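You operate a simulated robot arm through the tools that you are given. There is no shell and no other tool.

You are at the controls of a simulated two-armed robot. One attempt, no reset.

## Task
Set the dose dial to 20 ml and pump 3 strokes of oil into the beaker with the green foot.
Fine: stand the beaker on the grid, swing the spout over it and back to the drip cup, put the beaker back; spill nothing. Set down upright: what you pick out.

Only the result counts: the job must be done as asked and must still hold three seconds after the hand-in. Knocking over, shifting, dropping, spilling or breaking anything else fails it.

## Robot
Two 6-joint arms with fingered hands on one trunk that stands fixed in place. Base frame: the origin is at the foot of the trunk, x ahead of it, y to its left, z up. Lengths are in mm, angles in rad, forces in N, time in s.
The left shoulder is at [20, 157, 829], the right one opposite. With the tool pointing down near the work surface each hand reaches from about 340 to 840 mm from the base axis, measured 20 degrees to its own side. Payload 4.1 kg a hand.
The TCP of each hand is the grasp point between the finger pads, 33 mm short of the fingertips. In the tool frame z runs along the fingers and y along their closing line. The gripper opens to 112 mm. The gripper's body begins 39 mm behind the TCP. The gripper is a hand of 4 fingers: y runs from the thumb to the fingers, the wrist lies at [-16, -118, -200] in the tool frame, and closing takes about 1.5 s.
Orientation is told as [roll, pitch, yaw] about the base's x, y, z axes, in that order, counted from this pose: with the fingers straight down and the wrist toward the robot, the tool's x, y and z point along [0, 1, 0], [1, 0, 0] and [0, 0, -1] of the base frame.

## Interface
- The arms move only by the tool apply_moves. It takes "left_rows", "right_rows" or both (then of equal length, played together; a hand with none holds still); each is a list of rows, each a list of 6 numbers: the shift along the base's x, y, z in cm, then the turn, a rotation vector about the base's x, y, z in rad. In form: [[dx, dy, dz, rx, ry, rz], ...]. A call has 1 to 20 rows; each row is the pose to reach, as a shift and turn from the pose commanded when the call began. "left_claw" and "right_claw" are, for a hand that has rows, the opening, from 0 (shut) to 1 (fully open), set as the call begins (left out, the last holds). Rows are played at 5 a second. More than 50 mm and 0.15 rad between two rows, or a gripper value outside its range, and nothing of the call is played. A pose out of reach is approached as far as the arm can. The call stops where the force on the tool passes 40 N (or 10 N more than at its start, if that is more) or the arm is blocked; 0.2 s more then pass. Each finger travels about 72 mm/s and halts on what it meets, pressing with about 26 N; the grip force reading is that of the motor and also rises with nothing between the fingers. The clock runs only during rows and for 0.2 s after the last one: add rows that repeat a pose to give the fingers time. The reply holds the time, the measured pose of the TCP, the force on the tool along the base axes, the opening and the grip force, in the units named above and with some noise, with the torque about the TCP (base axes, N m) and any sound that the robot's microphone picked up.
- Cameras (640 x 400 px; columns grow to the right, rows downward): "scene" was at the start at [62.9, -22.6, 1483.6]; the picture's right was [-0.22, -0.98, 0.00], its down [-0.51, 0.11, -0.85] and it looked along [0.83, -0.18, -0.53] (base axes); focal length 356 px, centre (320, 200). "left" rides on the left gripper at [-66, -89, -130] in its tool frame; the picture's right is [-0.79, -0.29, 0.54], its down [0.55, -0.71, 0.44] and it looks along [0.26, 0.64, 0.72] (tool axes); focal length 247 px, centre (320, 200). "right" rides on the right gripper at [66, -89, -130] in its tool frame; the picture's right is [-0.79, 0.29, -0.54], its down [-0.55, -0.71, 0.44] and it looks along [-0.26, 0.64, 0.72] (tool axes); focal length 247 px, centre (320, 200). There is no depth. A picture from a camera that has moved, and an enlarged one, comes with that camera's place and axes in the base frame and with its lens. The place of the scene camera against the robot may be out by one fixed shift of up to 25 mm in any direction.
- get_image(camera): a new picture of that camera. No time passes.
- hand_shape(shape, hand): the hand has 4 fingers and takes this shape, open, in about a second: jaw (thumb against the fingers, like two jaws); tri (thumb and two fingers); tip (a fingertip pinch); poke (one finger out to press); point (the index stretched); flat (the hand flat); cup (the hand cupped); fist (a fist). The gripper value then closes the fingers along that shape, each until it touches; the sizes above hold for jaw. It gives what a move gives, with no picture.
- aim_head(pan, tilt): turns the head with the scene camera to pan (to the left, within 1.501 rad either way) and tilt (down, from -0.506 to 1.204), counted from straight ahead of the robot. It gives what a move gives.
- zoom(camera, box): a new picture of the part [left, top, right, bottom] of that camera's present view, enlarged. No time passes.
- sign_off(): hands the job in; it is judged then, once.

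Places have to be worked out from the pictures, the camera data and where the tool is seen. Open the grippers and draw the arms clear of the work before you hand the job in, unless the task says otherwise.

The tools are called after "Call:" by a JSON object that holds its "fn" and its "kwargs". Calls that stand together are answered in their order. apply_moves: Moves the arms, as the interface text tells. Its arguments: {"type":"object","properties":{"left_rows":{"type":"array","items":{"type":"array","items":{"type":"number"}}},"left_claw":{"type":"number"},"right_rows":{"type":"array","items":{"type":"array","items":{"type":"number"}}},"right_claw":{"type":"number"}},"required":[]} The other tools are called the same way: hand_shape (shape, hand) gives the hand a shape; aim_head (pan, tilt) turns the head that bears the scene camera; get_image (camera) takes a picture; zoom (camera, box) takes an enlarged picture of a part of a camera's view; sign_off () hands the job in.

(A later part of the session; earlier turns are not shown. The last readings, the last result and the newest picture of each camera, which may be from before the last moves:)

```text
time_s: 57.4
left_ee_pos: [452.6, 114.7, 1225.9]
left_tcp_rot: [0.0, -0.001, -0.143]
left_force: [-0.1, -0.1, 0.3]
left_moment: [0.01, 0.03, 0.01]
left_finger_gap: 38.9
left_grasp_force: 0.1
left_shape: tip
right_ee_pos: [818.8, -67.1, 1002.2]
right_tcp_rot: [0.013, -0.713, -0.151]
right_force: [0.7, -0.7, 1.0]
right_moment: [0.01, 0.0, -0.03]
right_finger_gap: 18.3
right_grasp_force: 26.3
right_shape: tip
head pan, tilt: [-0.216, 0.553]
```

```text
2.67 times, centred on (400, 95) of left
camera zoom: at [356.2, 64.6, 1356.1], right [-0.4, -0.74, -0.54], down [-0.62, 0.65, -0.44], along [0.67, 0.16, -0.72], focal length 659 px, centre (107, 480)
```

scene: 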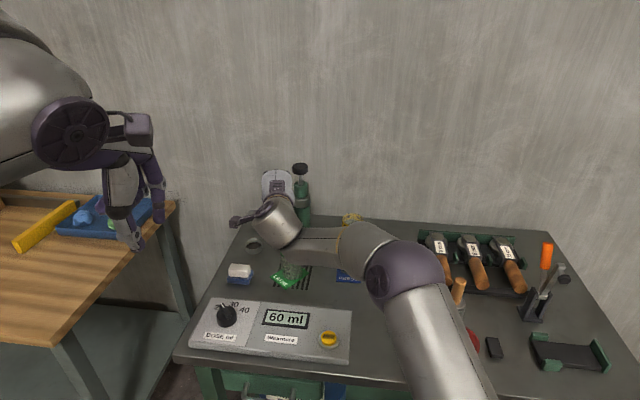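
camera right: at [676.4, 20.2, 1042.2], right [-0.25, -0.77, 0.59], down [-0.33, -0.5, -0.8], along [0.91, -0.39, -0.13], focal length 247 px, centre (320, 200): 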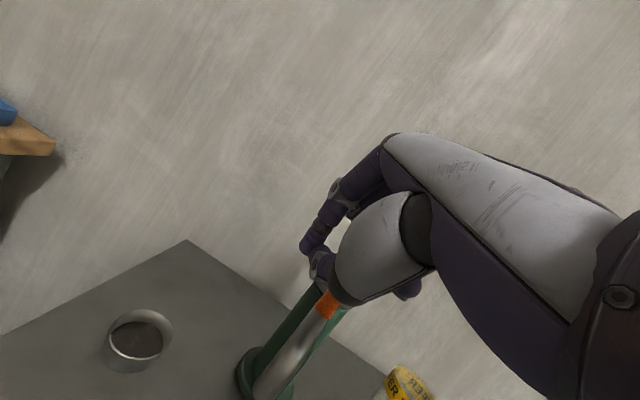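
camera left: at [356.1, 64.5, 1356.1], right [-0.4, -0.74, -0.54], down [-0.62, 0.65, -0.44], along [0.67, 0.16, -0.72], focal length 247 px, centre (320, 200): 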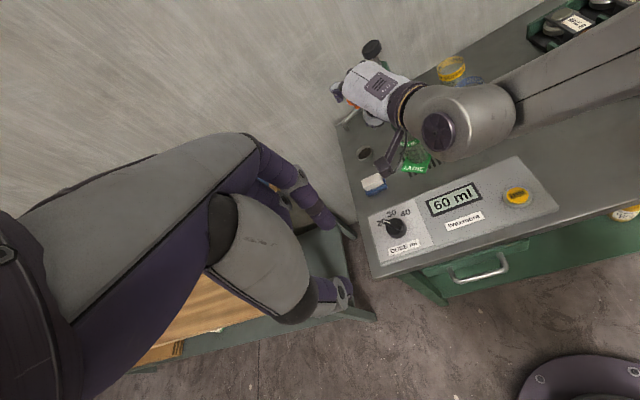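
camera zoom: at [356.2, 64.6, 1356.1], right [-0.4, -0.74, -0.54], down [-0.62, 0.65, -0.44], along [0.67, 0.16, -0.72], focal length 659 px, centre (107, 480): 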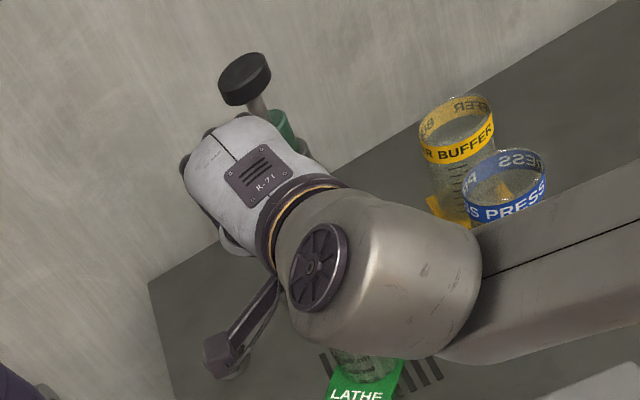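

The fingertips are at the left-rear of the knob, free of contact. I'll push along the arc in small steps to bring the spout to φ≈2.8.

Call:
{"fn": "apply_moves", "kwargs": {"right_rows": [[-0.4, -0.6, 0, 0, 0, 0], [-0.8, -1.1, 0, 0, 0, 0], [-1.25, -1.6, 0, 0, 0, 0], [-1.7, -2.05, 0, 0, 0, 0], [-2.15, -2.45, 0, 0, 0, 0]], "right_claw": 0.1}}

Call:
{"fn": "get_image", "kwargs": {"camera": "right"}}

Call:
{"fn": "zoom", "kwargs": {"camera": "left", "box": [320, 20, 480, 170]}}

Call:
{"fn": "zoom", "kwargs": {"camera": "scene", "box": [225, 140, 405, 320]}}

```text
time_s: 58.6
left_ee_pos: [453.2, 115.0, 1225.8]
left_tcp_rot: [0.001, -0.003, -0.143]
left_force: [-0.4, -0.4, 0.1]
left_moment: [-0.01, -0.01, 0.01]
left_finger_gap: 39.1
left_grasp_force: 0.1
left_shape: tip
right_ee_pos: [797.3, -91.4, 1000.6]
right_tcp_rot: [0.015, -0.715, -0.154]
right_force: [0.2, 0.4, 0.0]
right_moment: [-0.03, 0.0, -0.03]
right_finger_gap: 18.2
right_grasp_force: 25.9
right_shape: tip
head pan, tilt: [-0.216, 0.553]
```

```text
taken
camera right: at [655.6, -3.7, 1041.0], right [-0.25, -0.77, 0.59], down [-0.33, -0.5, -0.8], along [0.91, -0.39, -0.13], focal length 247 px, centre (320, 200)
```

right: 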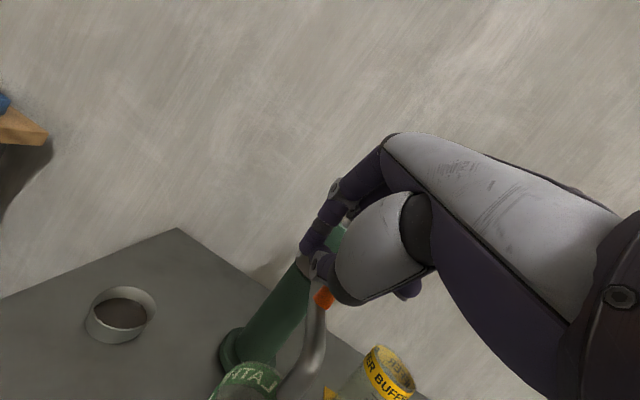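

```text
2.67 times, centred on (400, 95) of left
camera zoom: at [356.2, 64.6, 1356.1], right [-0.4, -0.74, -0.54], down [-0.62, 0.65, -0.44], along [0.67, 0.16, -0.72], focal length 659 px, centre (107, 480)
```

zoom: 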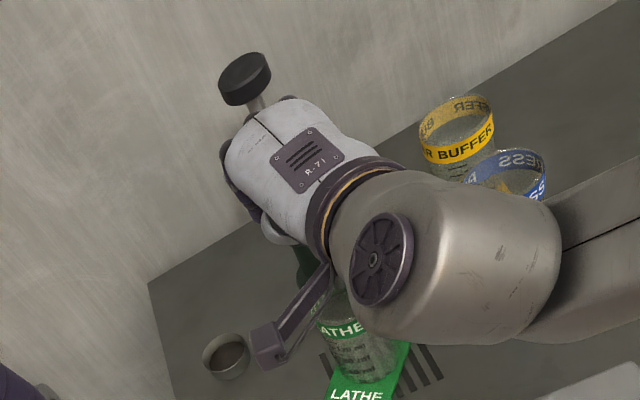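

```text
2.22 times, centred on (315, 230) of scene
camera zoom: at [63.0, -22.6, 1483.6], right [-0.22, -0.98, 0.0], down [-0.51, 0.11, -0.85], along [0.83, -0.18, -0.53], focal length 792 px, centre (331, 133)
```

zoom: 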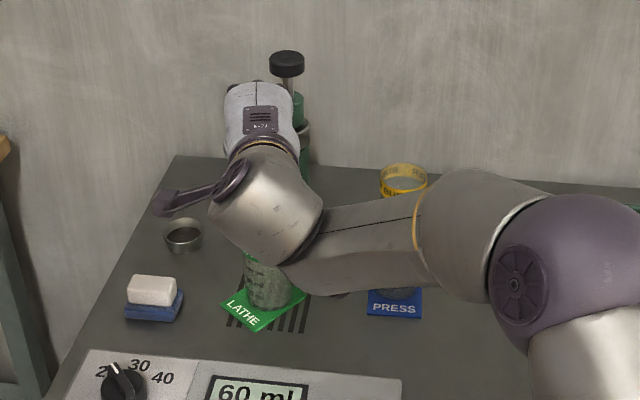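

The spout moved with almost no resistance. I'll lift the hand straight up and back to get a clear look at where the outlet is relative to the beaker.

Call:
{"fn": "apply_moves", "kwargs": {"right_rows": [[0, 0.8, 0.3, 0, 0, 0], [0, 1.2, 2, 0, 0, 0], [0, 1.5, 4, 0, 0, 0], [-1.5, 1.5, 6.5, 0, 0, 0], [-4, 1.5, 9, 0, 0, 0], [-7, 1.5, 11, 0, 0, 0]], "right_claw": 0.1}}

Call:
{"fn": "get_image", "kwargs": {"camera": "right"}}

Call:
{"fn": "zoom", "kwargs": {"camera": "left", "box": [320, 20, 480, 170]}}

Call:
{"fn": "zoom", "kwargs": {"camera": "scene", "box": [225, 140, 405, 320]}}

```text
time_s: 60.0
left_ee_pos: [453.6, 115.0, 1224.8]
left_tcp_rot: [-0.001, -0.004, -0.142]
left_force: [0.6, -1.1, -1.0]
left_moment: [0.03, 0.02, 0.0]
left_finger_gap: 38.9
left_grasp_force: 0.2
left_shape: tip
right_ee_pos: [724.0, -77.8, 1111.1]
right_tcp_rot: [0.014, -0.712, -0.152]
right_force: [0.6, -0.7, -0.6]
right_moment: [0.01, 0.03, 0.03]
right_finger_gap: 18.3
right_grasp_force: 26.4
right_shape: tip
head pan, tilt: [-0.216, 0.553]
```

```text
taken
camera right: at [581.6, 10.1, 1151.6], right [-0.25, -0.77, 0.59], down [-0.33, -0.5, -0.8], along [0.91, -0.39, -0.13], focal length 247 px, centre (320, 200)
```

right: 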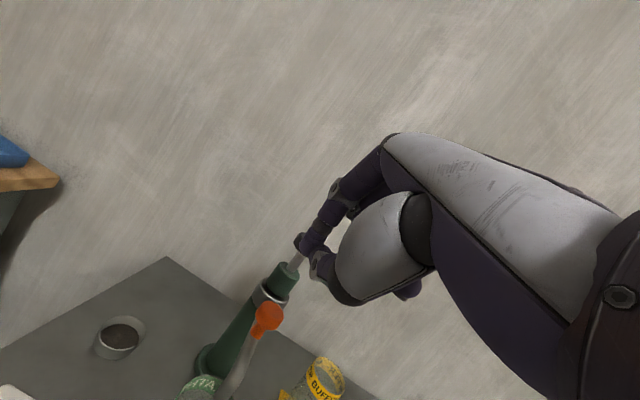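

```text
2.67 times, centred on (400, 95) of left
camera zoom: at [356.6, 64.6, 1356.0], right [-0.4, -0.74, -0.54], down [-0.62, 0.65, -0.44], along [0.67, 0.16, -0.72], focal length 659 px, centre (107, 480)
```

zoom: 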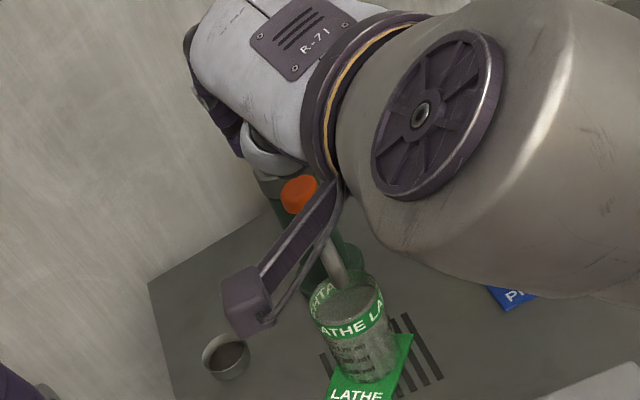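

```text
2.22 times, centred on (315, 230) of scene
camera zoom: at [63.4, -22.6, 1483.6], right [-0.22, -0.98, 0.0], down [-0.51, 0.11, -0.85], along [0.83, -0.18, -0.53], focal length 792 px, centre (331, 133)
```

zoom: 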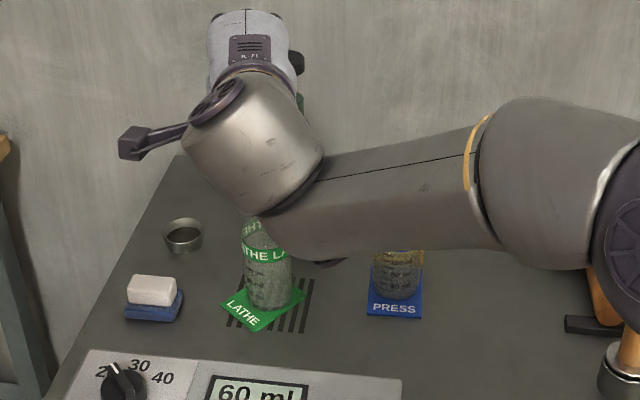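

The arm itself blocks the view; I'll retract the right hand to the right and back, reducing its pitch, so the outlet and beaker can be seen.

Call:
{"fn": "apply_moves", "kwargs": {"right_rows": [[-1.5, -1.5, 0.5, 0.008, 0.051, 0], [-3, -3.3, 1, 0.016, 0.101, 0], [-4.5, -5.1, 1.5, 0.023, 0.152, 0], [-6, -6.9, 2, 0.031, 0.203, 0], [-7.5, -8.8, 2, 0.039, 0.253, 0], [-9, -10.6, 2, 0.047, 0.304, 0], [-10.5, -12.4, 2, 0.054, 0.354, 0], [-12.4, -14.2, 2, 0.062, 0.405, 0]], "right_claw": 0.1}}

Call:
{"fn": "get_image", "kwargs": {"camera": "right"}}

Call:
{"fn": "zoom", "kwargs": {"camera": "left", "box": [320, 20, 480, 170]}}

Call:
{"fn": "zoom", "kwargs": {"camera": "scene", "box": [225, 140, 405, 320]}}

```text
time_s: 61.8
left_ee_pos: [452.7, 115.1, 1225.3]
left_tcp_rot: [0.001, -0.001, -0.145]
left_force: [-0.2, 0.2, -1.4]
left_moment: [0.01, 0.0, -0.05]
left_finger_gap: 39.0
left_grasp_force: 0.0
left_shape: tip
right_ee_pos: [601.9, -218.3, 1133.4]
right_tcp_rot: [0.01, -0.303, -0.153]
right_force: [0.9, -0.2, 0.5]
right_moment: [0.04, 0.02, -0.01]
right_finger_gap: 18.3
right_grasp_force: 25.6
right_shape: tip
head pan, tilt: [-0.216, 0.553]
```

```text
taken
camera right: at [488.4, -134.9, 1231.0], right [-0.01, -0.81, 0.59], down [-0.62, -0.46, -0.63], along [0.78, -0.37, -0.5], focal length 247 px, centre (320, 200)
```

right: 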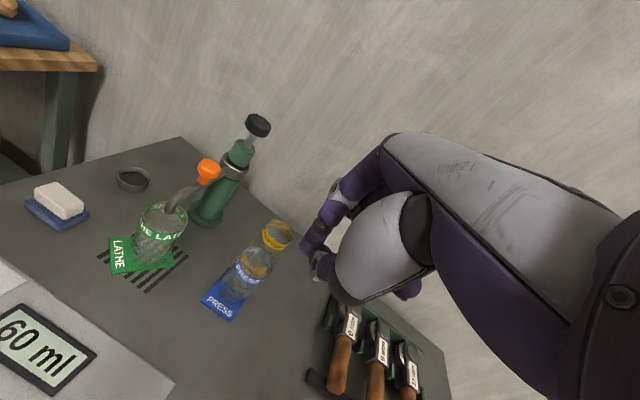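

```text
2.67 times, centred on (400, 95) of left
camera zoom: at [356.4, 64.7, 1356.0], right [-0.4, -0.74, -0.54], down [-0.62, 0.65, -0.44], along [0.67, 0.16, -0.72], focal length 659 px, centre (107, 480)
```

zoom: 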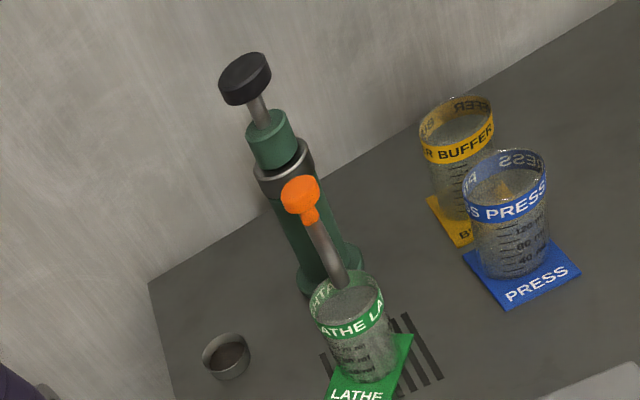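

```text
2.22 times, centred on (315, 230) of scene
camera zoom: at [63.1, -22.5, 1483.6], right [-0.22, -0.98, 0.0], down [-0.51, 0.11, -0.85], along [0.83, -0.18, -0.53], focal length 792 px, centre (331, 133)
```

zoom: 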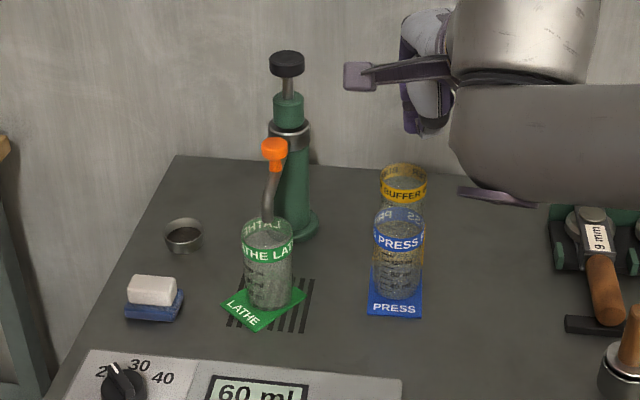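

Now there's a clear view: the spout end is at the beaker mouth. I'll zoom in to check how centred it is.

Call:
{"fn": "zoom", "kwargs": {"camera": "left", "box": [385, 80, 435, 130]}}

Call:
{"fn": "zoom", "kwargs": {"camera": "scene", "box": [280, 180, 320, 240]}}

Call:
{"fn": "zoom", "kwargs": {"camera": "right", "box": [120, 150, 220, 250]}}

```text
8.00 times, centred on (410, 105) of left
camera zoom: at [356.4, 64.7, 1356.0], right [-0.4, -0.74, -0.54], down [-0.62, 0.65, -0.44], along [0.67, 0.16, -0.72], focal length 1976 px, centre (-400, 960)
```

zoom: 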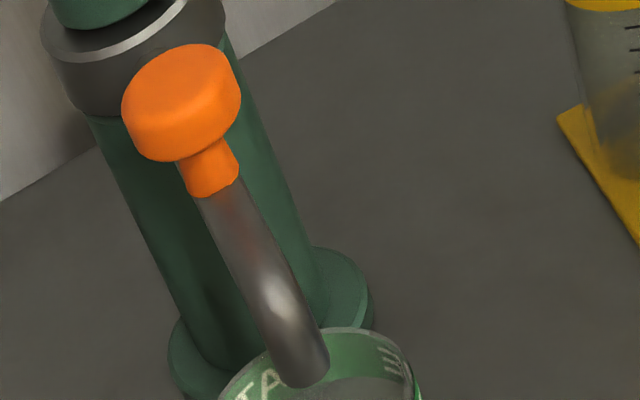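

```text
6.67 times, centred on (300, 210) of scene
camera zoom: at [63.1, -22.5, 1483.6], right [-0.22, -0.98, 0.0], down [-0.51, 0.11, -0.85], along [0.83, -0.18, -0.53], focal length 2375 px, centre (453, 133)
```

zoom: 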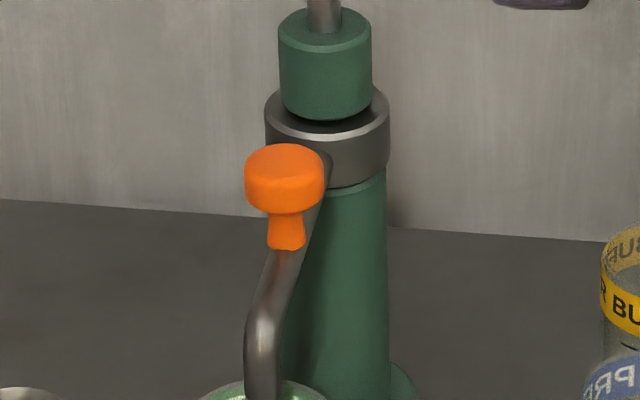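

```text
4.00 times, centred on (170, 200) of right
camera zoom: at [488.4, -134.9, 1231.0], right [-0.01, -0.81, 0.59], down [-0.62, -0.46, -0.63], along [0.78, -0.37, -0.5], focal length 988 px, centre (920, 200)
```

zoom: 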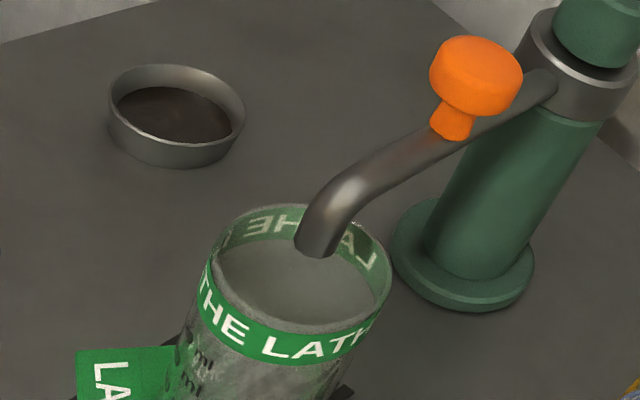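

The outlet is centred over the beaker within about 5 mm (computed outlet ≈(752,-101), rim centre ≈(754,-99)). Next is pumping; I'll zoom on the plunger to measure its head and rod.

Call:
{"fn": "zoom", "kwargs": {"camera": "scene", "box": [280, 155, 320, 215]}}

Call:
{"fn": "zoom", "kwargs": {"camera": "right", "box": [190, 100, 290, 200]}}

Call:
{"fn": "zoom", "kwargs": {"camera": "left", "box": [355, 30, 415, 90]}}

```text
6.67 times, centred on (300, 185) of scene
camera zoom: at [63.1, -22.5, 1483.6], right [-0.22, -0.98, 0.0], down [-0.51, 0.11, -0.85], along [0.83, -0.18, -0.53], focal length 2375 px, centre (453, 300)
```

zoom: 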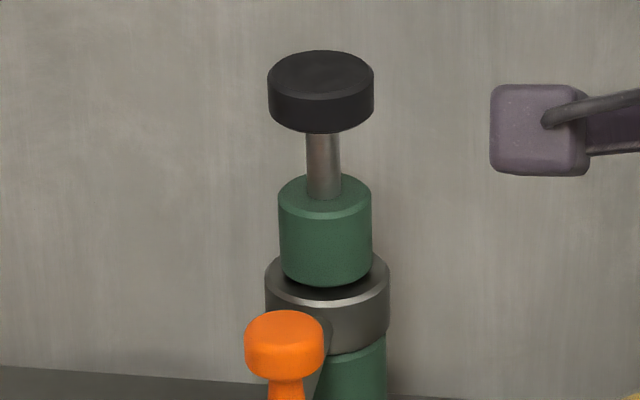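

```text
4.00 times, centred on (240, 150) of right
camera zoom: at [488.4, -134.9, 1231.0], right [-0.01, -0.81, 0.59], down [-0.62, -0.46, -0.63], along [0.78, -0.37, -0.5], focal length 988 px, centre (640, 400)
```

zoom: 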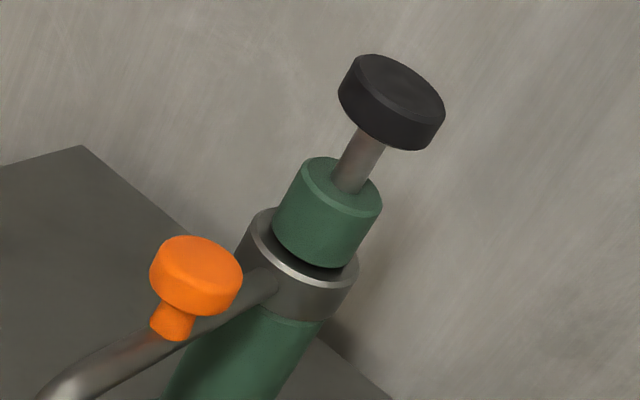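

```text
6.67 times, centred on (385, 60) of left
camera zoom: at [356.4, 64.7, 1356.0], right [-0.4, -0.74, -0.54], down [-0.62, 0.65, -0.44], along [0.67, 0.16, -0.72], focal length 1646 px, centre (-113, 1133)
```

zoom: 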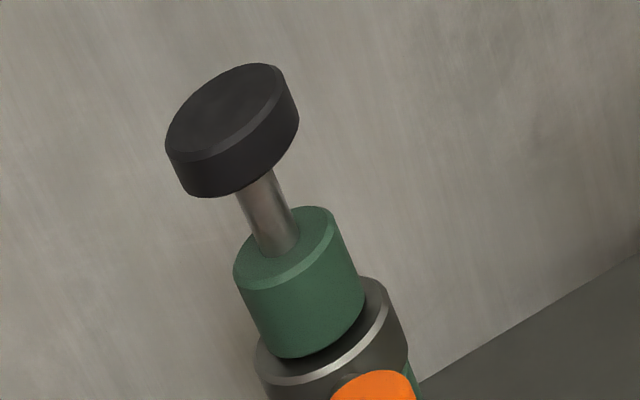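

Plunger head is about 43 mm wide, top near (893,-150,1048), with ~34 mm of rod showing. I'll bring the closed fingertips (pitch 0.8, heading −0.2) to a point in front of and above the plunger.

Call:
{"fn": "apply_moves", "kwargs": {"right_rows": [[2.2, 0.7, 0, -0.008, -0.054, -0.005], [4.4, 1.4, 0, -0.017, -0.109, -0.01], [6.6, 2.2, -0.2, -0.025, -0.164, -0.016], [8.8, 3, -0.4, -0.034, -0.218, -0.021], [11, 3.8, -0.7, -0.042, -0.273, -0.026], [13.2, 4.5, -1, -0.051, -0.327, -0.031], [15.4, 5.3, -1.4, -0.059, -0.382, -0.037], [17.6, 6, -1.8, -0.067, -0.436, -0.042], [19.8, 6.8, -2.1, -0.076, -0.491, -0.047], [19.8, 6.8, -2.1, -0.076, -0.491, -0.047]], "right_claw": 0}}

Call:
{"fn": "get_image", "kwargs": {"camera": "right"}}

Call:
{"fn": "zoom", "kwargs": {"camera": "left", "box": [320, 10, 480, 150]}}

Call:
{"fn": "zoom", "kwargs": {"camera": "scene", "box": [225, 120, 405, 300]}}

```text
time_s: 64.0
left_ee_pos: [452.7, 115.4, 1225.6]
left_tcp_rot: [-0.002, 0.002, -0.143]
left_force: [-0.5, -0.2, -0.2]
left_moment: [-0.02, -0.04, 0.02]
left_finger_gap: 38.8
left_grasp_force: 0.0
left_shape: tip
right_ee_pos: [801.7, -151.6, 1108.2]
right_tcp_rot: [0.028, -0.8, -0.209]
right_force: [0.2, -0.3, -0.6]
right_moment: [0.04, -0.02, 0.02]
right_finger_gap: 18.2
right_grasp_force: 26.3
right_shape: tip
head pan, tilt: [-0.216, 0.553]
```

```text
taken
camera right: at [660.5, -57.3, 1135.9], right [-0.34, -0.75, 0.56], down [-0.28, -0.49, -0.82], along [0.9, -0.43, -0.04], focal length 247 px, centre (320, 200)
```

right: 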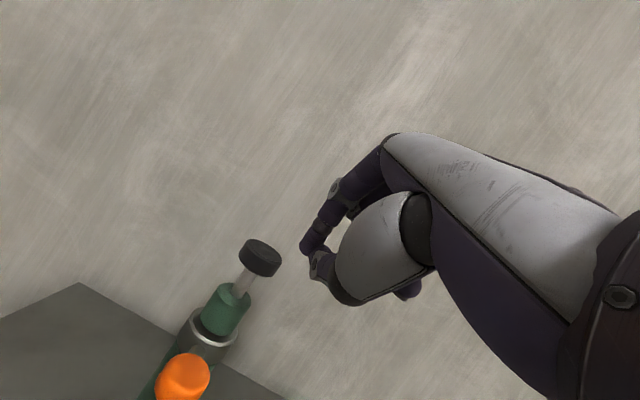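

```text
2.86 times, centred on (400, 80) of left
camera zoom: at [356.1, 64.6, 1356.1], right [-0.4, -0.74, -0.54], down [-0.62, 0.65, -0.44], along [0.67, 0.16, -0.72], focal length 706 px, centre (91, 543)
```

zoom: 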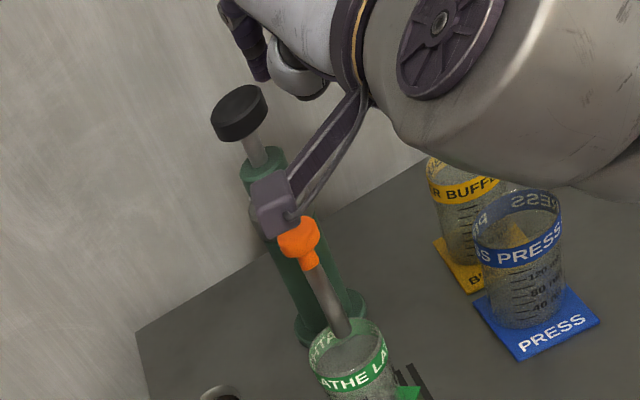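

```text
2.22 times, centred on (315, 210) of scene
camera zoom: at [62.8, -22.6, 1483.6], right [-0.22, -0.98, 0.0], down [-0.51, 0.11, -0.85], along [0.83, -0.18, -0.53], focal length 792 px, centre (331, 178)
```

zoom: 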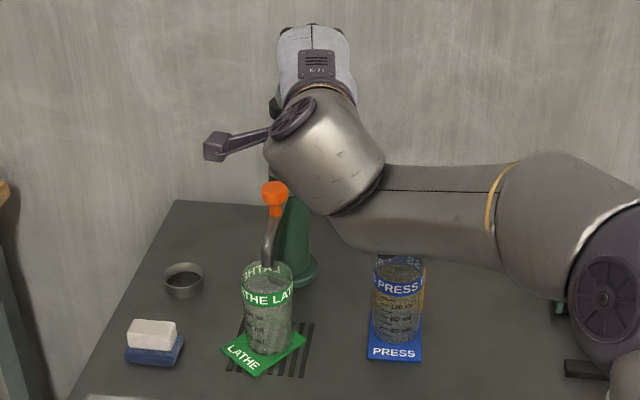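

The fingertips are ~60 mm short of the plunger at z≈1080. I'll move forward to just above the plunger head and check.

Call:
{"fn": "apply_moves", "kwargs": {"right_rows": [[1.6, 0.1, -0.2, 0, 0, 0], [3.2, 0.2, -0.5, 0, 0, 0], [4.7, 0.3, -0.8, 0, 0, 0], [6.2, 0.4, -1, 0, 0, 0], [6.2, 0.4, -1, 0, 0, 0]], "right_claw": 0}}

Call:
{"fn": "get_image", "kwargs": {"camera": "right"}}

Call:
{"fn": "zoom", "kwargs": {"camera": "left", "box": [320, 10, 480, 150]}}

Call:
{"fn": "zoom", "kwargs": {"camera": "scene", "box": [225, 120, 405, 300]}}

```text
time_s: 65.2
left_ee_pos: [453.6, 115.5, 1226.1]
left_tcp_rot: [0.0, -0.002, -0.142]
left_force: [-0.7, 0.3, 0.1]
left_moment: [-0.02, 0.0, -0.04]
left_finger_gap: 39.4
left_grasp_force: 0.1
left_shape: tip
right_ee_pos: [862.2, -147.5, 1101.0]
right_tcp_rot: [0.028, -0.801, -0.209]
right_force: [-0.1, -1.6, 0.4]
right_moment: [0.01, -0.01, -0.03]
right_finger_gap: 18.4
right_grasp_force: 26.1
right_shape: tip
head pan, tilt: [-0.216, 0.553]
```

```text
taken
camera right: at [720.5, -53.2, 1128.0], right [-0.33, -0.75, 0.56], down [-0.28, -0.49, -0.82], along [0.9, -0.43, -0.05], focal length 247 px, centre (320, 200)
```

right: 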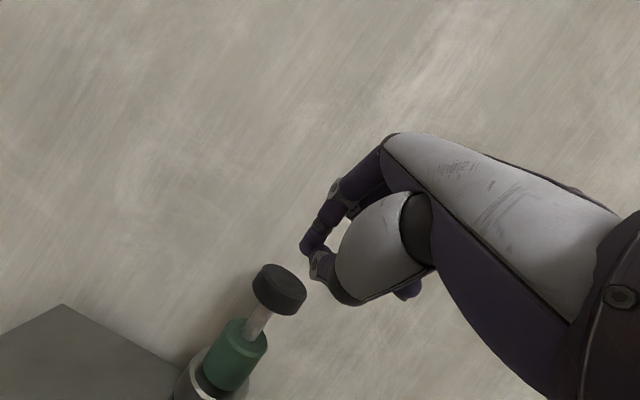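

```text
2.86 times, centred on (400, 80) of left
camera zoom: at [356.1, 64.6, 1356.1], right [-0.4, -0.74, -0.54], down [-0.62, 0.65, -0.44], along [0.67, 0.16, -0.72], focal length 706 px, centre (91, 543)
```

zoom: 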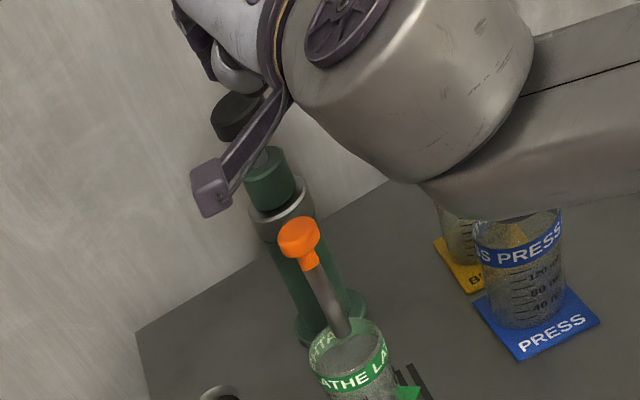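

```text
2.22 times, centred on (315, 210) of scene
camera zoom: at [62.8, -22.6, 1483.6], right [-0.22, -0.98, 0.0], down [-0.51, 0.11, -0.85], along [0.83, -0.18, -0.53], focal length 792 px, centre (331, 178)
```

zoom: 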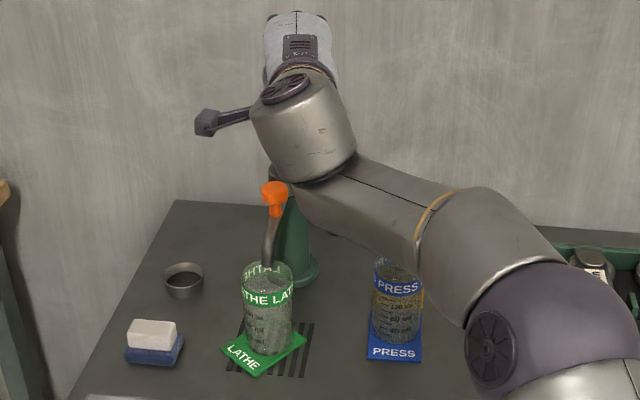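

The fingertips are above the plunger head (head computed at (894,-149,1049)). I'll nudge 4 mm toward its centre and lower until contact.

Call:
{"fn": "apply_moves", "kwargs": {"right_rows": [[0.3, 0.3, -0.5, 0, 0, 0], [0.4, 0.4, -1, 0, 0, 0], [0.4, 0.4, -1.5, 0, 0, 0], [0.4, 0.4, -2, 0, 0, 0], [0.4, 0.4, -2.4, 0, 0, 0]], "right_claw": 0}}

Call:
{"fn": "get_image", "kwargs": {"camera": "right"}}

Call:
{"fn": "zoom", "kwargs": {"camera": "left", "box": [340, 20, 420, 120]}}

```text
time_s: 66.4
left_ee_pos: [452.7, 115.8, 1225.6]
left_tcp_rot: [0.001, -0.002, -0.143]
left_force: [0.4, -0.6, -0.4]
left_moment: [0.0, -0.02, 0.0]
left_finger_gap: 38.9
left_grasp_force: 0.1
left_shape: tip
right_ee_pos: [868.3, -142.4, 1076.7]
right_tcp_rot: [0.027, -0.802, -0.209]
right_force: [-0.1, -0.1, 1.0]
right_moment: [0.0, 0.0, 0.01]
right_finger_gap: 18.3
right_grasp_force: 26.1
right_shape: tip
head pan, tilt: [-0.216, 0.553]
```

```text
taken
camera right: at [726.1, -48.2, 1103.7], right [-0.34, -0.75, 0.56], down [-0.28, -0.49, -0.82], along [0.9, -0.43, -0.04], focal length 247 px, centre (320, 200)
```

right: 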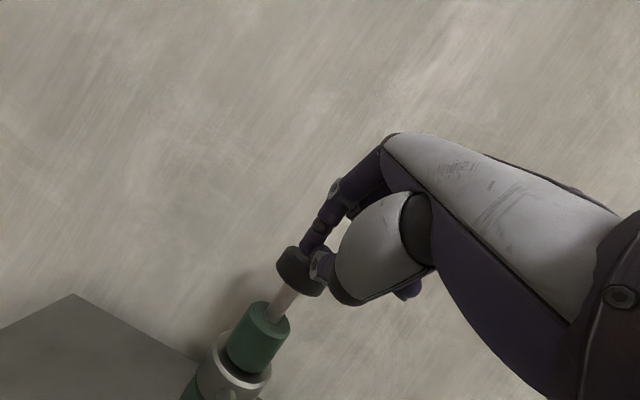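

```text
4.00 times, centred on (380, 70) of left
camera zoom: at [356.1, 64.6, 1356.1], right [-0.4, -0.74, -0.54], down [-0.62, 0.65, -0.44], along [0.67, 0.16, -0.72], focal length 988 px, centre (80, 720)
```

zoom: 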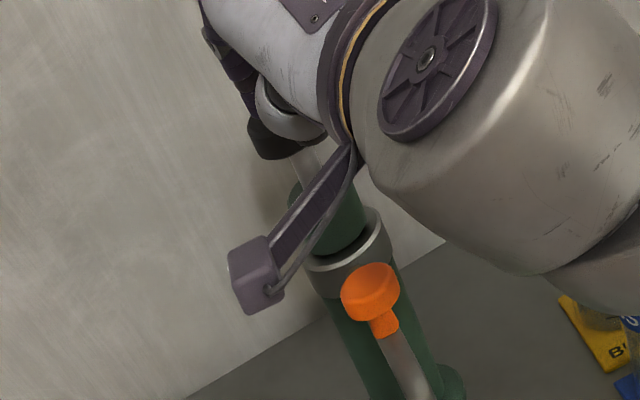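

No contact yet. I'll zoom in to see the fingertip position over the head.

Call:
{"fn": "zoom", "kwargs": {"camera": "right", "box": [250, 200, 370, 320]}}

Call:
{"fn": "zoom", "kwargs": {"camera": "scene", "box": [270, 120, 350, 200]}}

```text
3.33 times, centred on (310, 260) of right
camera zoom: at [726.1, -48.2, 1103.7], right [-0.34, -0.75, 0.56], down [-0.28, -0.49, -0.82], along [0.9, -0.43, -0.04], focal length 823 px, centre (353, 0)
```

zoom: 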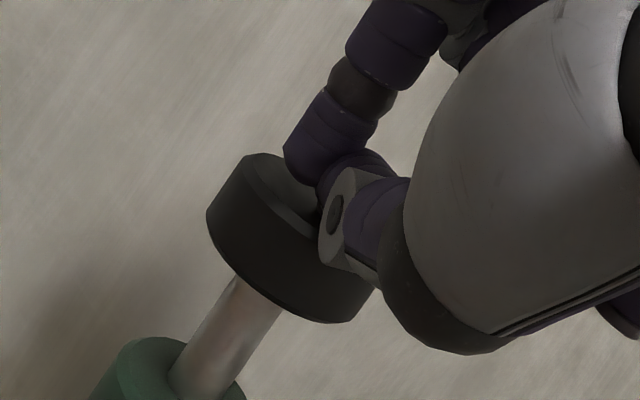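

```text
5.00 times, centred on (310, 160) of scene
camera zoom: at [62.8, -22.6, 1483.6], right [-0.22, -0.98, 0.0], down [-0.51, 0.11, -0.85], along [0.83, -0.18, -0.53], focal length 1782 px, centre (370, 400)
```

zoom: 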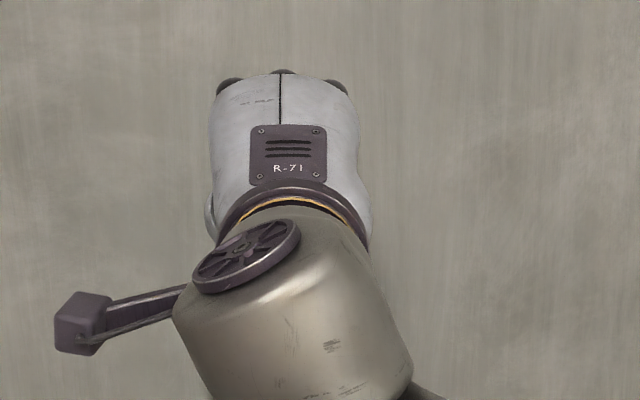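

The fingertips are right above the head. I'll press down in 4 mm steps, 16 mm first, watching force and sound.

Call:
{"fn": "apply_moves", "kwargs": {"right_rows": [[0, 0, -0.4, 0, 0, 0], [0, 0, -0.8, 0, 0, 0], [0, 0, -1.2, 0, 0, 0], [0, 0, -1.6, 0, 0, 0]], "right_claw": 0}}

Call:
{"fn": "zoom", "kwargs": {"camera": "right", "box": [250, 200, 370, 320]}}

Call:
{"fn": "zoom", "kwargs": {"camera": "scene", "box": [220, 200, 340, 340]}}

```text
time_s: 67.4
left_ee_pos: [452.8, 115.5, 1226.6]
left_tcp_rot: [0.001, -0.001, -0.145]
left_force: [-0.2, 0.3, 0.5]
left_moment: [-0.01, 0.03, -0.01]
left_finger_gap: 39.0
left_grasp_force: 0.1
left_shape: tip
right_ee_pos: [867.2, -142.2, 1061.2]
right_tcp_rot: [0.028, -0.803, -0.208]
right_force: [-1.9, 0.2, 6.4]
right_moment: [0.01, -0.04, 0.03]
right_finger_gap: 18.6
right_grasp_force: 25.7
right_shape: tip
head pan, tilt: [-0.216, 0.553]
```

```text
3.33 times, centred on (310, 260) of right
camera zoom: at [725.8, -48.6, 1088.1], right [-0.34, -0.75, 0.56], down [-0.28, -0.49, -0.82], along [0.9, -0.43, -0.04], focal length 823 px, centre (353, 0)
```

zoom: 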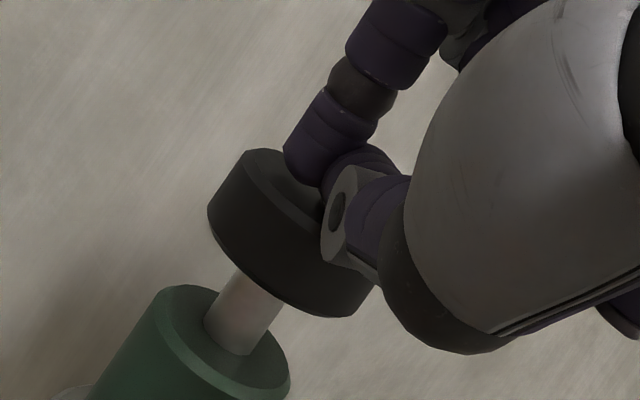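

```text
2.86 times, centred on (280, 270) of scene
camera zoom: at [62.6, -22.5, 1483.6], right [-0.22, -0.98, 0.0], down [-0.51, 0.11, -0.85], along [0.83, -0.18, -0.53], focal length 1018 px, centre (434, 0)
```

zoom: 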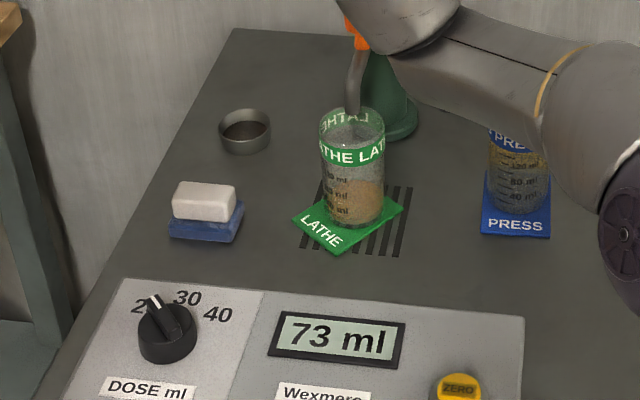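

It works: ~6 N, and the display has gone 60 → 73 ml with oil arriving in the beaker, so it's a running total and oil flows with plunger travel. I'll continue pressing to the bottom of the stroke.

Call:
{"fn": "apply_moves", "kwargs": {"right_rows": [[0, 0, -0.3, 0, 0, 0], [0, 0, -0.6, 0, 0, 0], [0, 0, -0.9, 0, 0, 0]], "right_claw": 0}}

Call:
{"fn": "zoom", "kwargs": {"camera": "right", "box": [250, 200, 370, 320]}}

Call:
{"fn": "zoom", "kwargs": {"camera": "scene", "box": [220, 200, 340, 340]}}

```text
time_s: 68.2
left_ee_pos: [453.6, 114.6, 1226.6]
left_tcp_rot: [0.0, -0.002, -0.143]
left_force: [0.3, 0.2, -0.3]
left_moment: [0.04, 0.04, -0.01]
left_finger_gap: 39.2
left_grasp_force: 0.0
left_shape: tip
right_ee_pos: [865.8, -142.4, 1054.3]
right_tcp_rot: [0.028, -0.802, -0.21]
right_force: [2.0, 0.3, 7.9]
right_moment: [-0.05, -0.13, -0.02]
right_finger_gap: 18.5
right_grasp_force: 26.2
right_shape: tip
head pan, tilt: [-0.216, 0.553]
```

```text
3.33 times, centred on (310, 260) of right
camera zoom: at [725.1, -48.4, 1080.9], right [-0.34, -0.75, 0.56], down [-0.28, -0.49, -0.82], along [0.9, -0.43, -0.04], focal length 823 px, centre (353, 0)
```

zoom: 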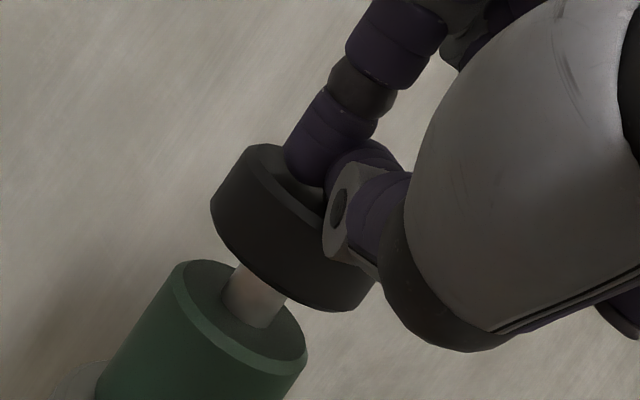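

```text
2.86 times, centred on (280, 270) of scene
camera zoom: at [62.7, -22.6, 1483.6], right [-0.22, -0.98, 0.0], down [-0.51, 0.11, -0.85], along [0.83, -0.18, -0.53], focal length 1018 px, centre (434, 0)
```

zoom: 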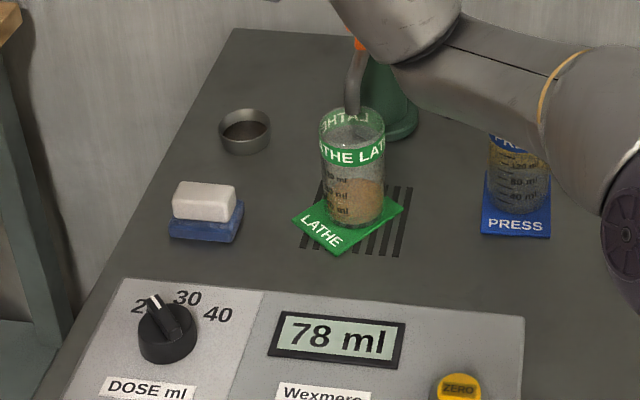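

Display 78 ml and still moving at ~8 N. I'll keep pressing to the end of the stroke.

Call:
{"fn": "apply_moves", "kwargs": {"right_rows": [[0, 0, -0.3, 0, 0, 0], [0, 0, -0.6, 0, 0, 0], [0, 0, -0.8, 0, 0, 0]], "right_claw": 0}}

Call:
{"fn": "zoom", "kwargs": {"camera": "right", "box": [250, 200, 370, 320]}}

Call:
{"fn": "zoom", "kwargs": {"camera": "scene", "box": [220, 200, 340, 340]}}

```text
time_s: 69.0
left_ee_pos: [453.5, 115.8, 1226.6]
left_tcp_rot: [0.0, -0.001, -0.143]
left_force: [-0.5, -0.3, -0.1]
left_moment: [-0.02, 0.01, -0.01]
left_finger_gap: 38.9
left_grasp_force: 0.1
left_shape: tip
right_ee_pos: [866.2, -142.5, 1045.2]
right_tcp_rot: [0.029, -0.805, -0.212]
right_force: [-2.3, -1.3, 15.3]
right_moment: [-0.07, -0.17, 0.01]
right_finger_gap: 18.1
right_grasp_force: 25.1
right_shape: tip
head pan, tilt: [-0.216, 0.553]
```

```text
3.33 times, centred on (310, 260) of right
camera zoom: at [724.6, -47.8, 1073.8], right [-0.34, -0.75, 0.56], down [-0.28, -0.49, -0.82], along [0.9, -0.43, -0.04], focal length 823 px, centre (353, 0)
```

zoom: 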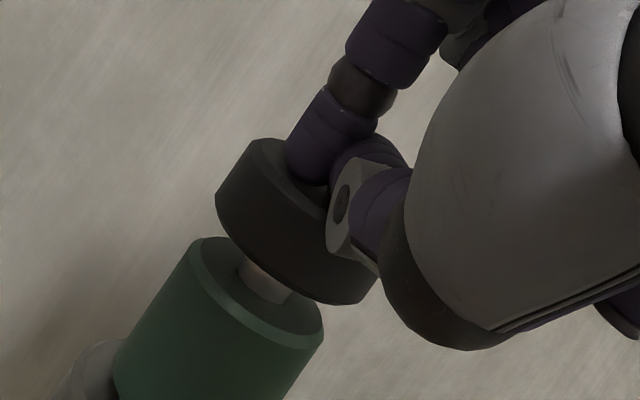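

```text
2.86 times, centred on (280, 270) of scene
camera zoom: at [62.2, -22.6, 1483.6], right [-0.22, -0.98, 0.0], down [-0.51, 0.11, -0.85], along [0.83, -0.18, -0.53], focal length 1018 px, centre (434, 0)
```

zoom: 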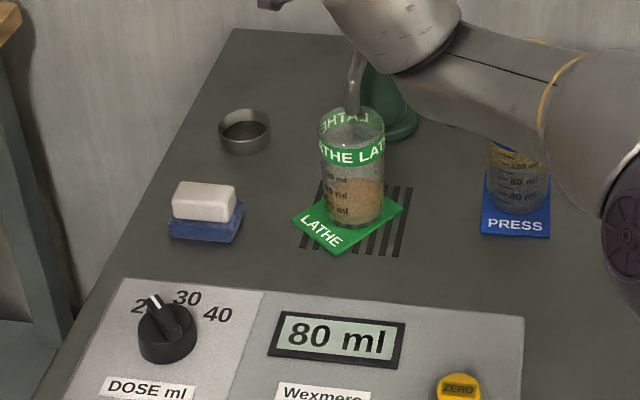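

80 ml reached with force rising to 15 N, so that should be the stop. I'll press 3 mm more to be sure the stroke is complete, then see.

Call:
{"fn": "apply_moves", "kwargs": {"right_rows": [[0, 0, -0.15, 0, 0, 0], [0, 0, -0.3, 0, 0, 0], [0, 0, -0.3, 0, 0, 0]], "right_claw": 0}}

Call:
{"fn": "zoom", "kwargs": {"camera": "scene", "box": [220, 200, 340, 340]}}

```text
time_s: 69.8
left_ee_pos: [451.7, 116.3, 1227.9]
left_tcp_rot: [0.001, -0.002, -0.144]
left_force: [-0.1, 0.2, -0.5]
left_moment: [0.01, 0.03, 0.02]
left_finger_gap: 38.9
left_grasp_force: 0.2
left_shape: tip
right_ee_pos: [866.1, -141.7, 1045.7]
right_tcp_rot: [0.03, -0.806, -0.211]
right_force: [-6.9, 2.5, 26.0]
right_moment: [0.06, -0.25, 0.06]
right_finger_gap: 19.1
right_grasp_force: 26.0
right_shape: tip
head pan, tilt: [-0.216, 0.553]
```

```text
2.86 times, centred on (280, 270) of scene
camera zoom: at [61.7, -22.3, 1483.6], right [-0.22, -0.98, 0.0], down [-0.51, 0.11, -0.85], along [0.83, -0.18, -0.53], focal length 1018 px, centre (434, 0)
```

zoom: 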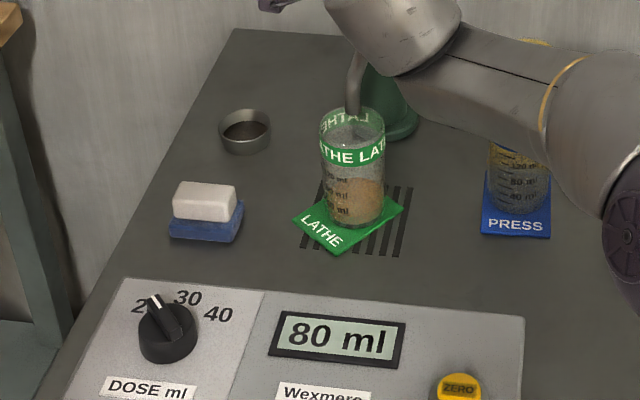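

Hard stop confirmed at 80 ml. I'll release upward slowly to see whether the plunger springs back.

Call:
{"fn": "apply_moves", "kwargs": {"right_rows": [[0, 0, 0.8, 0, 0, 0], [0, 0, 1.6, 0, 0, 0], [0, 0, 2.4, 0, 0, 0], [0, 0, 3.2, 0, 0, 0], [0, 0, 4, 0, 0, 0], [0, 0, 4.4, 0, 0, 0], [0, 0, 4.4, 0, 0, 0]], "right_claw": 0}}

Call:
{"fn": "zoom", "kwargs": {"camera": "right", "box": [220, 200, 370, 340]}}

Call:
{"fn": "zoom", "kwargs": {"camera": "scene", "box": [220, 200, 340, 340]}}

```text
time_s: 71.4
left_ee_pos: [453.6, 115.3, 1226.2]
left_tcp_rot: [0.0, -0.001, -0.143]
left_force: [-0.2, 0.0, 0.2]
left_moment: [-0.01, 0.01, 0.0]
left_finger_gap: 38.9
left_grasp_force: 0.2
left_shape: tip
right_ee_pos: [868.2, -142.2, 1083.6]
right_tcp_rot: [0.028, -0.802, -0.208]
right_force: [-0.3, 0.0, 1.2]
right_moment: [-0.04, -0.02, 0.03]
right_finger_gap: 17.7
right_grasp_force: 26.5
right_shape: tip
head pan, tilt: [-0.216, 0.553]
```

```text
2.86 times, centred on (295, 270) of right
camera zoom: at [726.2, -48.3, 1110.8], right [-0.33, -0.75, 0.56], down [-0.28, -0.49, -0.82], along [0.9, -0.43, -0.05], focal length 706 px, centre (391, 0)
```

zoom: 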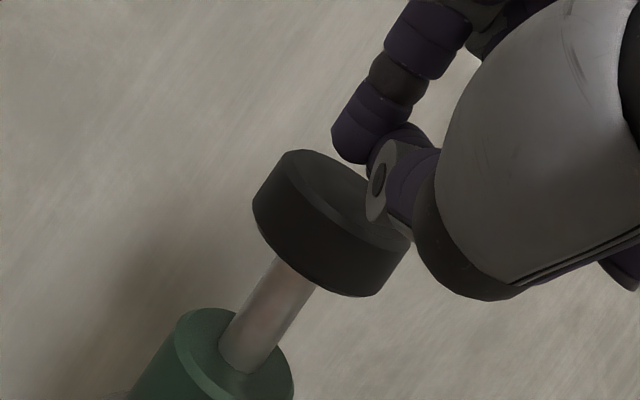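

```text
2.86 times, centred on (280, 270) of scene
camera zoom: at [62.9, -22.6, 1483.6], right [-0.22, -0.98, 0.0], down [-0.51, 0.11, -0.85], along [0.83, -0.18, -0.53], focal length 1018 px, centre (434, 0)
```

zoom: 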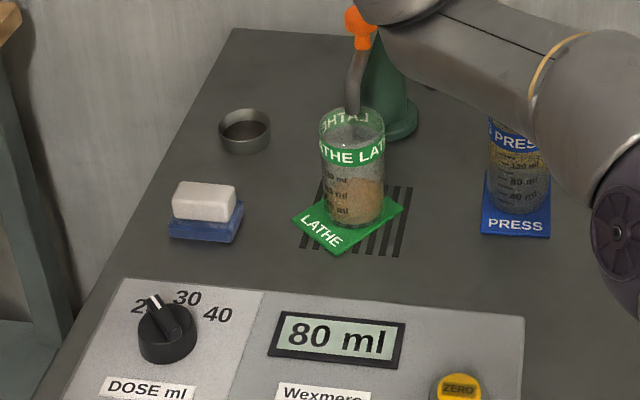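

The plunger sprang fully back. I'll zoom on the beaker to check the oil level and that nothing has dripped.

Call:
{"fn": "zoom", "kwargs": {"camera": "scene", "box": [265, 210, 325, 290]}}

Call:
{"fn": "zoom", "kwargs": {"camera": "left", "box": [380, 100, 450, 180]}}

```text
5.00 times, centred on (295, 250) of scene
camera zoom: at [62.9, -22.6, 1483.6], right [-0.22, -0.98, 0.0], down [-0.51, 0.11, -0.85], along [0.83, -0.18, -0.53], focal length 1782 px, centre (445, -50)
```

zoom: 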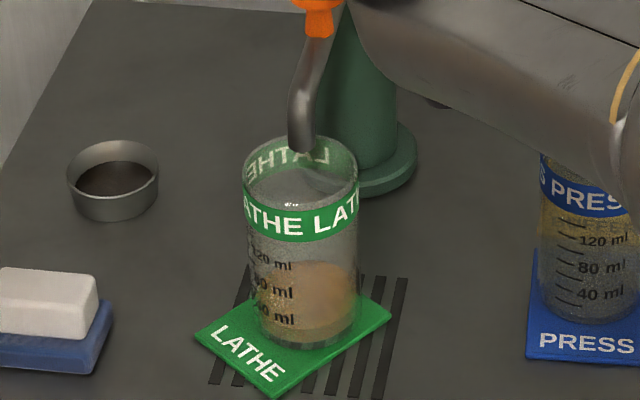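

```text
5.00 times, centred on (415, 140) of left
camera zoom: at [356.2, 64.6, 1356.1], right [-0.4, -0.74, -0.54], down [-0.62, 0.65, -0.44], along [0.67, 0.16, -0.72], focal length 1235 px, centre (-155, 500)
```

zoom: 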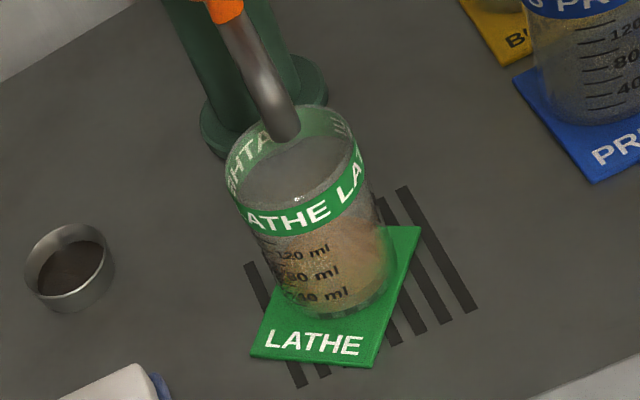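

Level consistent with ~20 ml and no drips. Second stroke: press smoothly down to the stop and return.

Call:
{"fn": "apply_moves", "kwargs": {"right_rows": [[0, 0, -0.5, 0, 0, 0], [0, 0, -1, 0, 0, 0], [0, 0, -1.5, 0, 0, 0], [0, 0, -2, 0, 0, 0], [0, 0, -2.5, 0, 0, 0], [0, 0, -3, 0, 0, 0], [0, 0, -3.5, 0, 0, 0], [0, 0, -3.9, 0, 0, 0], [0, 0, -4.2, 0, 0, 0], [0, 0, -4.2, 0, 0, 0]], "right_claw": 0}}

Call:
{"fn": "zoom", "kwargs": {"camera": "scene", "box": [220, 200, 340, 340]}}

Call:
{"fn": "zoom", "kwargs": {"camera": "right", "box": [220, 200, 370, 340]}}

```text
time_s: 73.6
left_ee_pos: [451.8, 115.7, 1227.5]
left_tcp_rot: [-0.001, -0.002, -0.142]
left_force: [0.7, 0.4, 0.3]
left_moment: [0.04, -0.01, 0.01]
left_finger_gap: 39.0
left_grasp_force: 0.0
left_shape: tip
right_ee_pos: [867.2, -142.4, 1047.2]
right_tcp_rot: [0.029, -0.806, -0.211]
right_force: [-5.0, -0.4, 21.3]
right_moment: [0.02, -0.28, 0.01]
right_finger_gap: 18.3
right_grasp_force: 25.8
right_shape: tip
head pan, tilt: [-0.216, 0.553]
```

```text
2.86 times, centred on (280, 270) of scene
camera zoom: at [61.9, -22.5, 1483.6], right [-0.22, -0.98, 0.0], down [-0.51, 0.11, -0.85], along [0.83, -0.18, -0.53], focal length 1018 px, centre (434, 0)
```

zoom: 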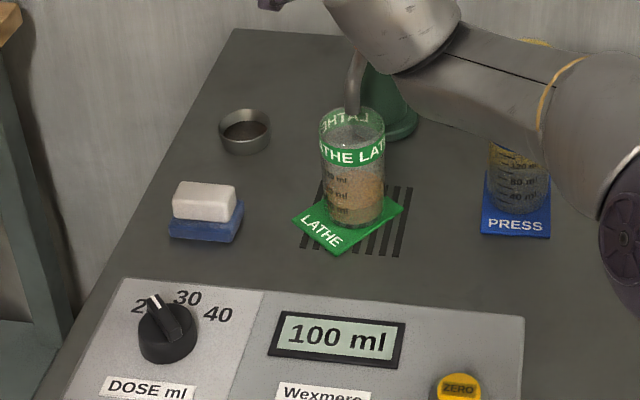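

```text
2.86 times, centred on (295, 270) of right
camera zoom: at [725.9, -47.9, 1072.7], right [-0.34, -0.75, 0.56], down [-0.27, -0.49, -0.83], along [0.9, -0.43, -0.04], focal length 706 px, centre (391, 0)
```

zoom: 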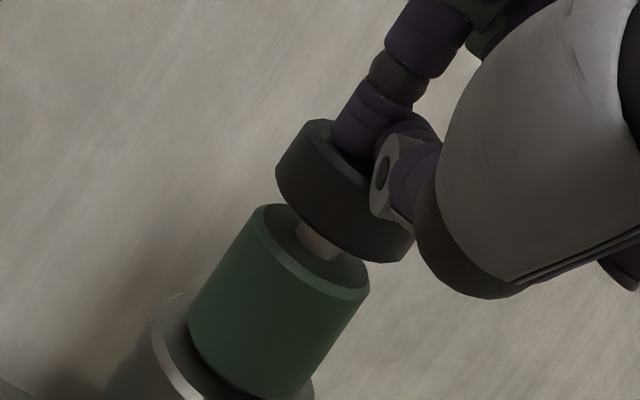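

Display 100 ml: second stroke done. I'll return up for the third.

Call:
{"fn": "apply_moves", "kwargs": {"right_rows": [[0, 0, 0.8, 0, 0, 0], [0, 0, 1.6, 0, 0, 0], [0, 0, 2.4, 0, 0, 0], [0, 0, 3.2, 0, 0, 0], [0, 0, 4, 0, 0, 0], [0, 0, 4.4, 0, 0, 0], [0, 0, 4.4, 0, 0, 0]], "right_claw": 0}}

Call:
{"fn": "zoom", "kwargs": {"camera": "right", "box": [220, 200, 370, 340]}}

Call:
{"fn": "zoom", "kwargs": {"camera": "scene", "box": [220, 200, 340, 340]}}

```text
time_s: 75.2
left_ee_pos: [453.2, 115.1, 1226.6]
left_tcp_rot: [0.0, -0.003, -0.142]
left_force: [-0.4, -0.1, 0.6]
left_moment: [0.02, 0.01, -0.01]
left_finger_gap: 39.0
left_grasp_force: 0.0
left_shape: tip
right_ee_pos: [867.4, -142.7, 1088.2]
right_tcp_rot: [0.028, -0.8, -0.208]
right_force: [-0.9, -0.4, -0.1]
right_moment: [0.01, 0.02, 0.01]
right_finger_gap: 17.4
right_grasp_force: 26.1
right_shape: tip
head pan, tilt: [-0.216, 0.553]
```

```text
2.86 times, centred on (295, 270) of right
camera zoom: at [725.2, -47.8, 1114.3], right [-0.33, -0.75, 0.56], down [-0.28, -0.49, -0.82], along [0.9, -0.43, -0.05], focal length 706 px, centre (391, 0)
```

zoom: 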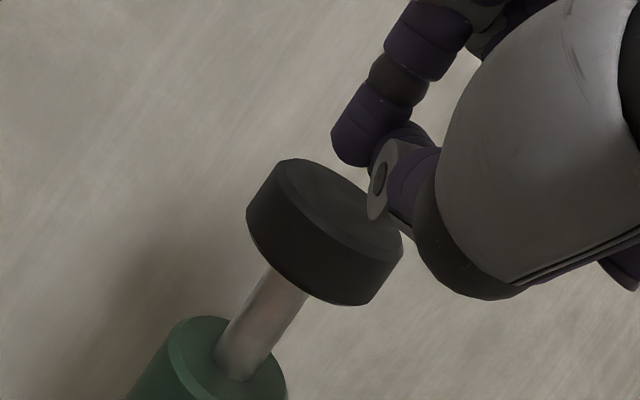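

```text
2.86 times, centred on (280, 270) of scene
camera zoom: at [62.9, -22.6, 1483.6], right [-0.22, -0.98, 0.0], down [-0.51, 0.11, -0.85], along [0.83, -0.18, -0.53], focal length 1018 px, centre (434, 0)
```

zoom: 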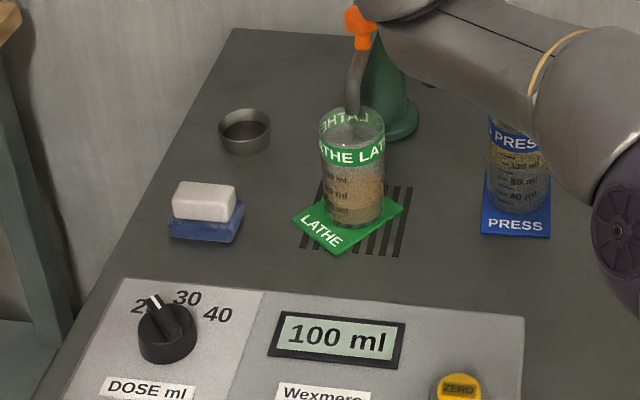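

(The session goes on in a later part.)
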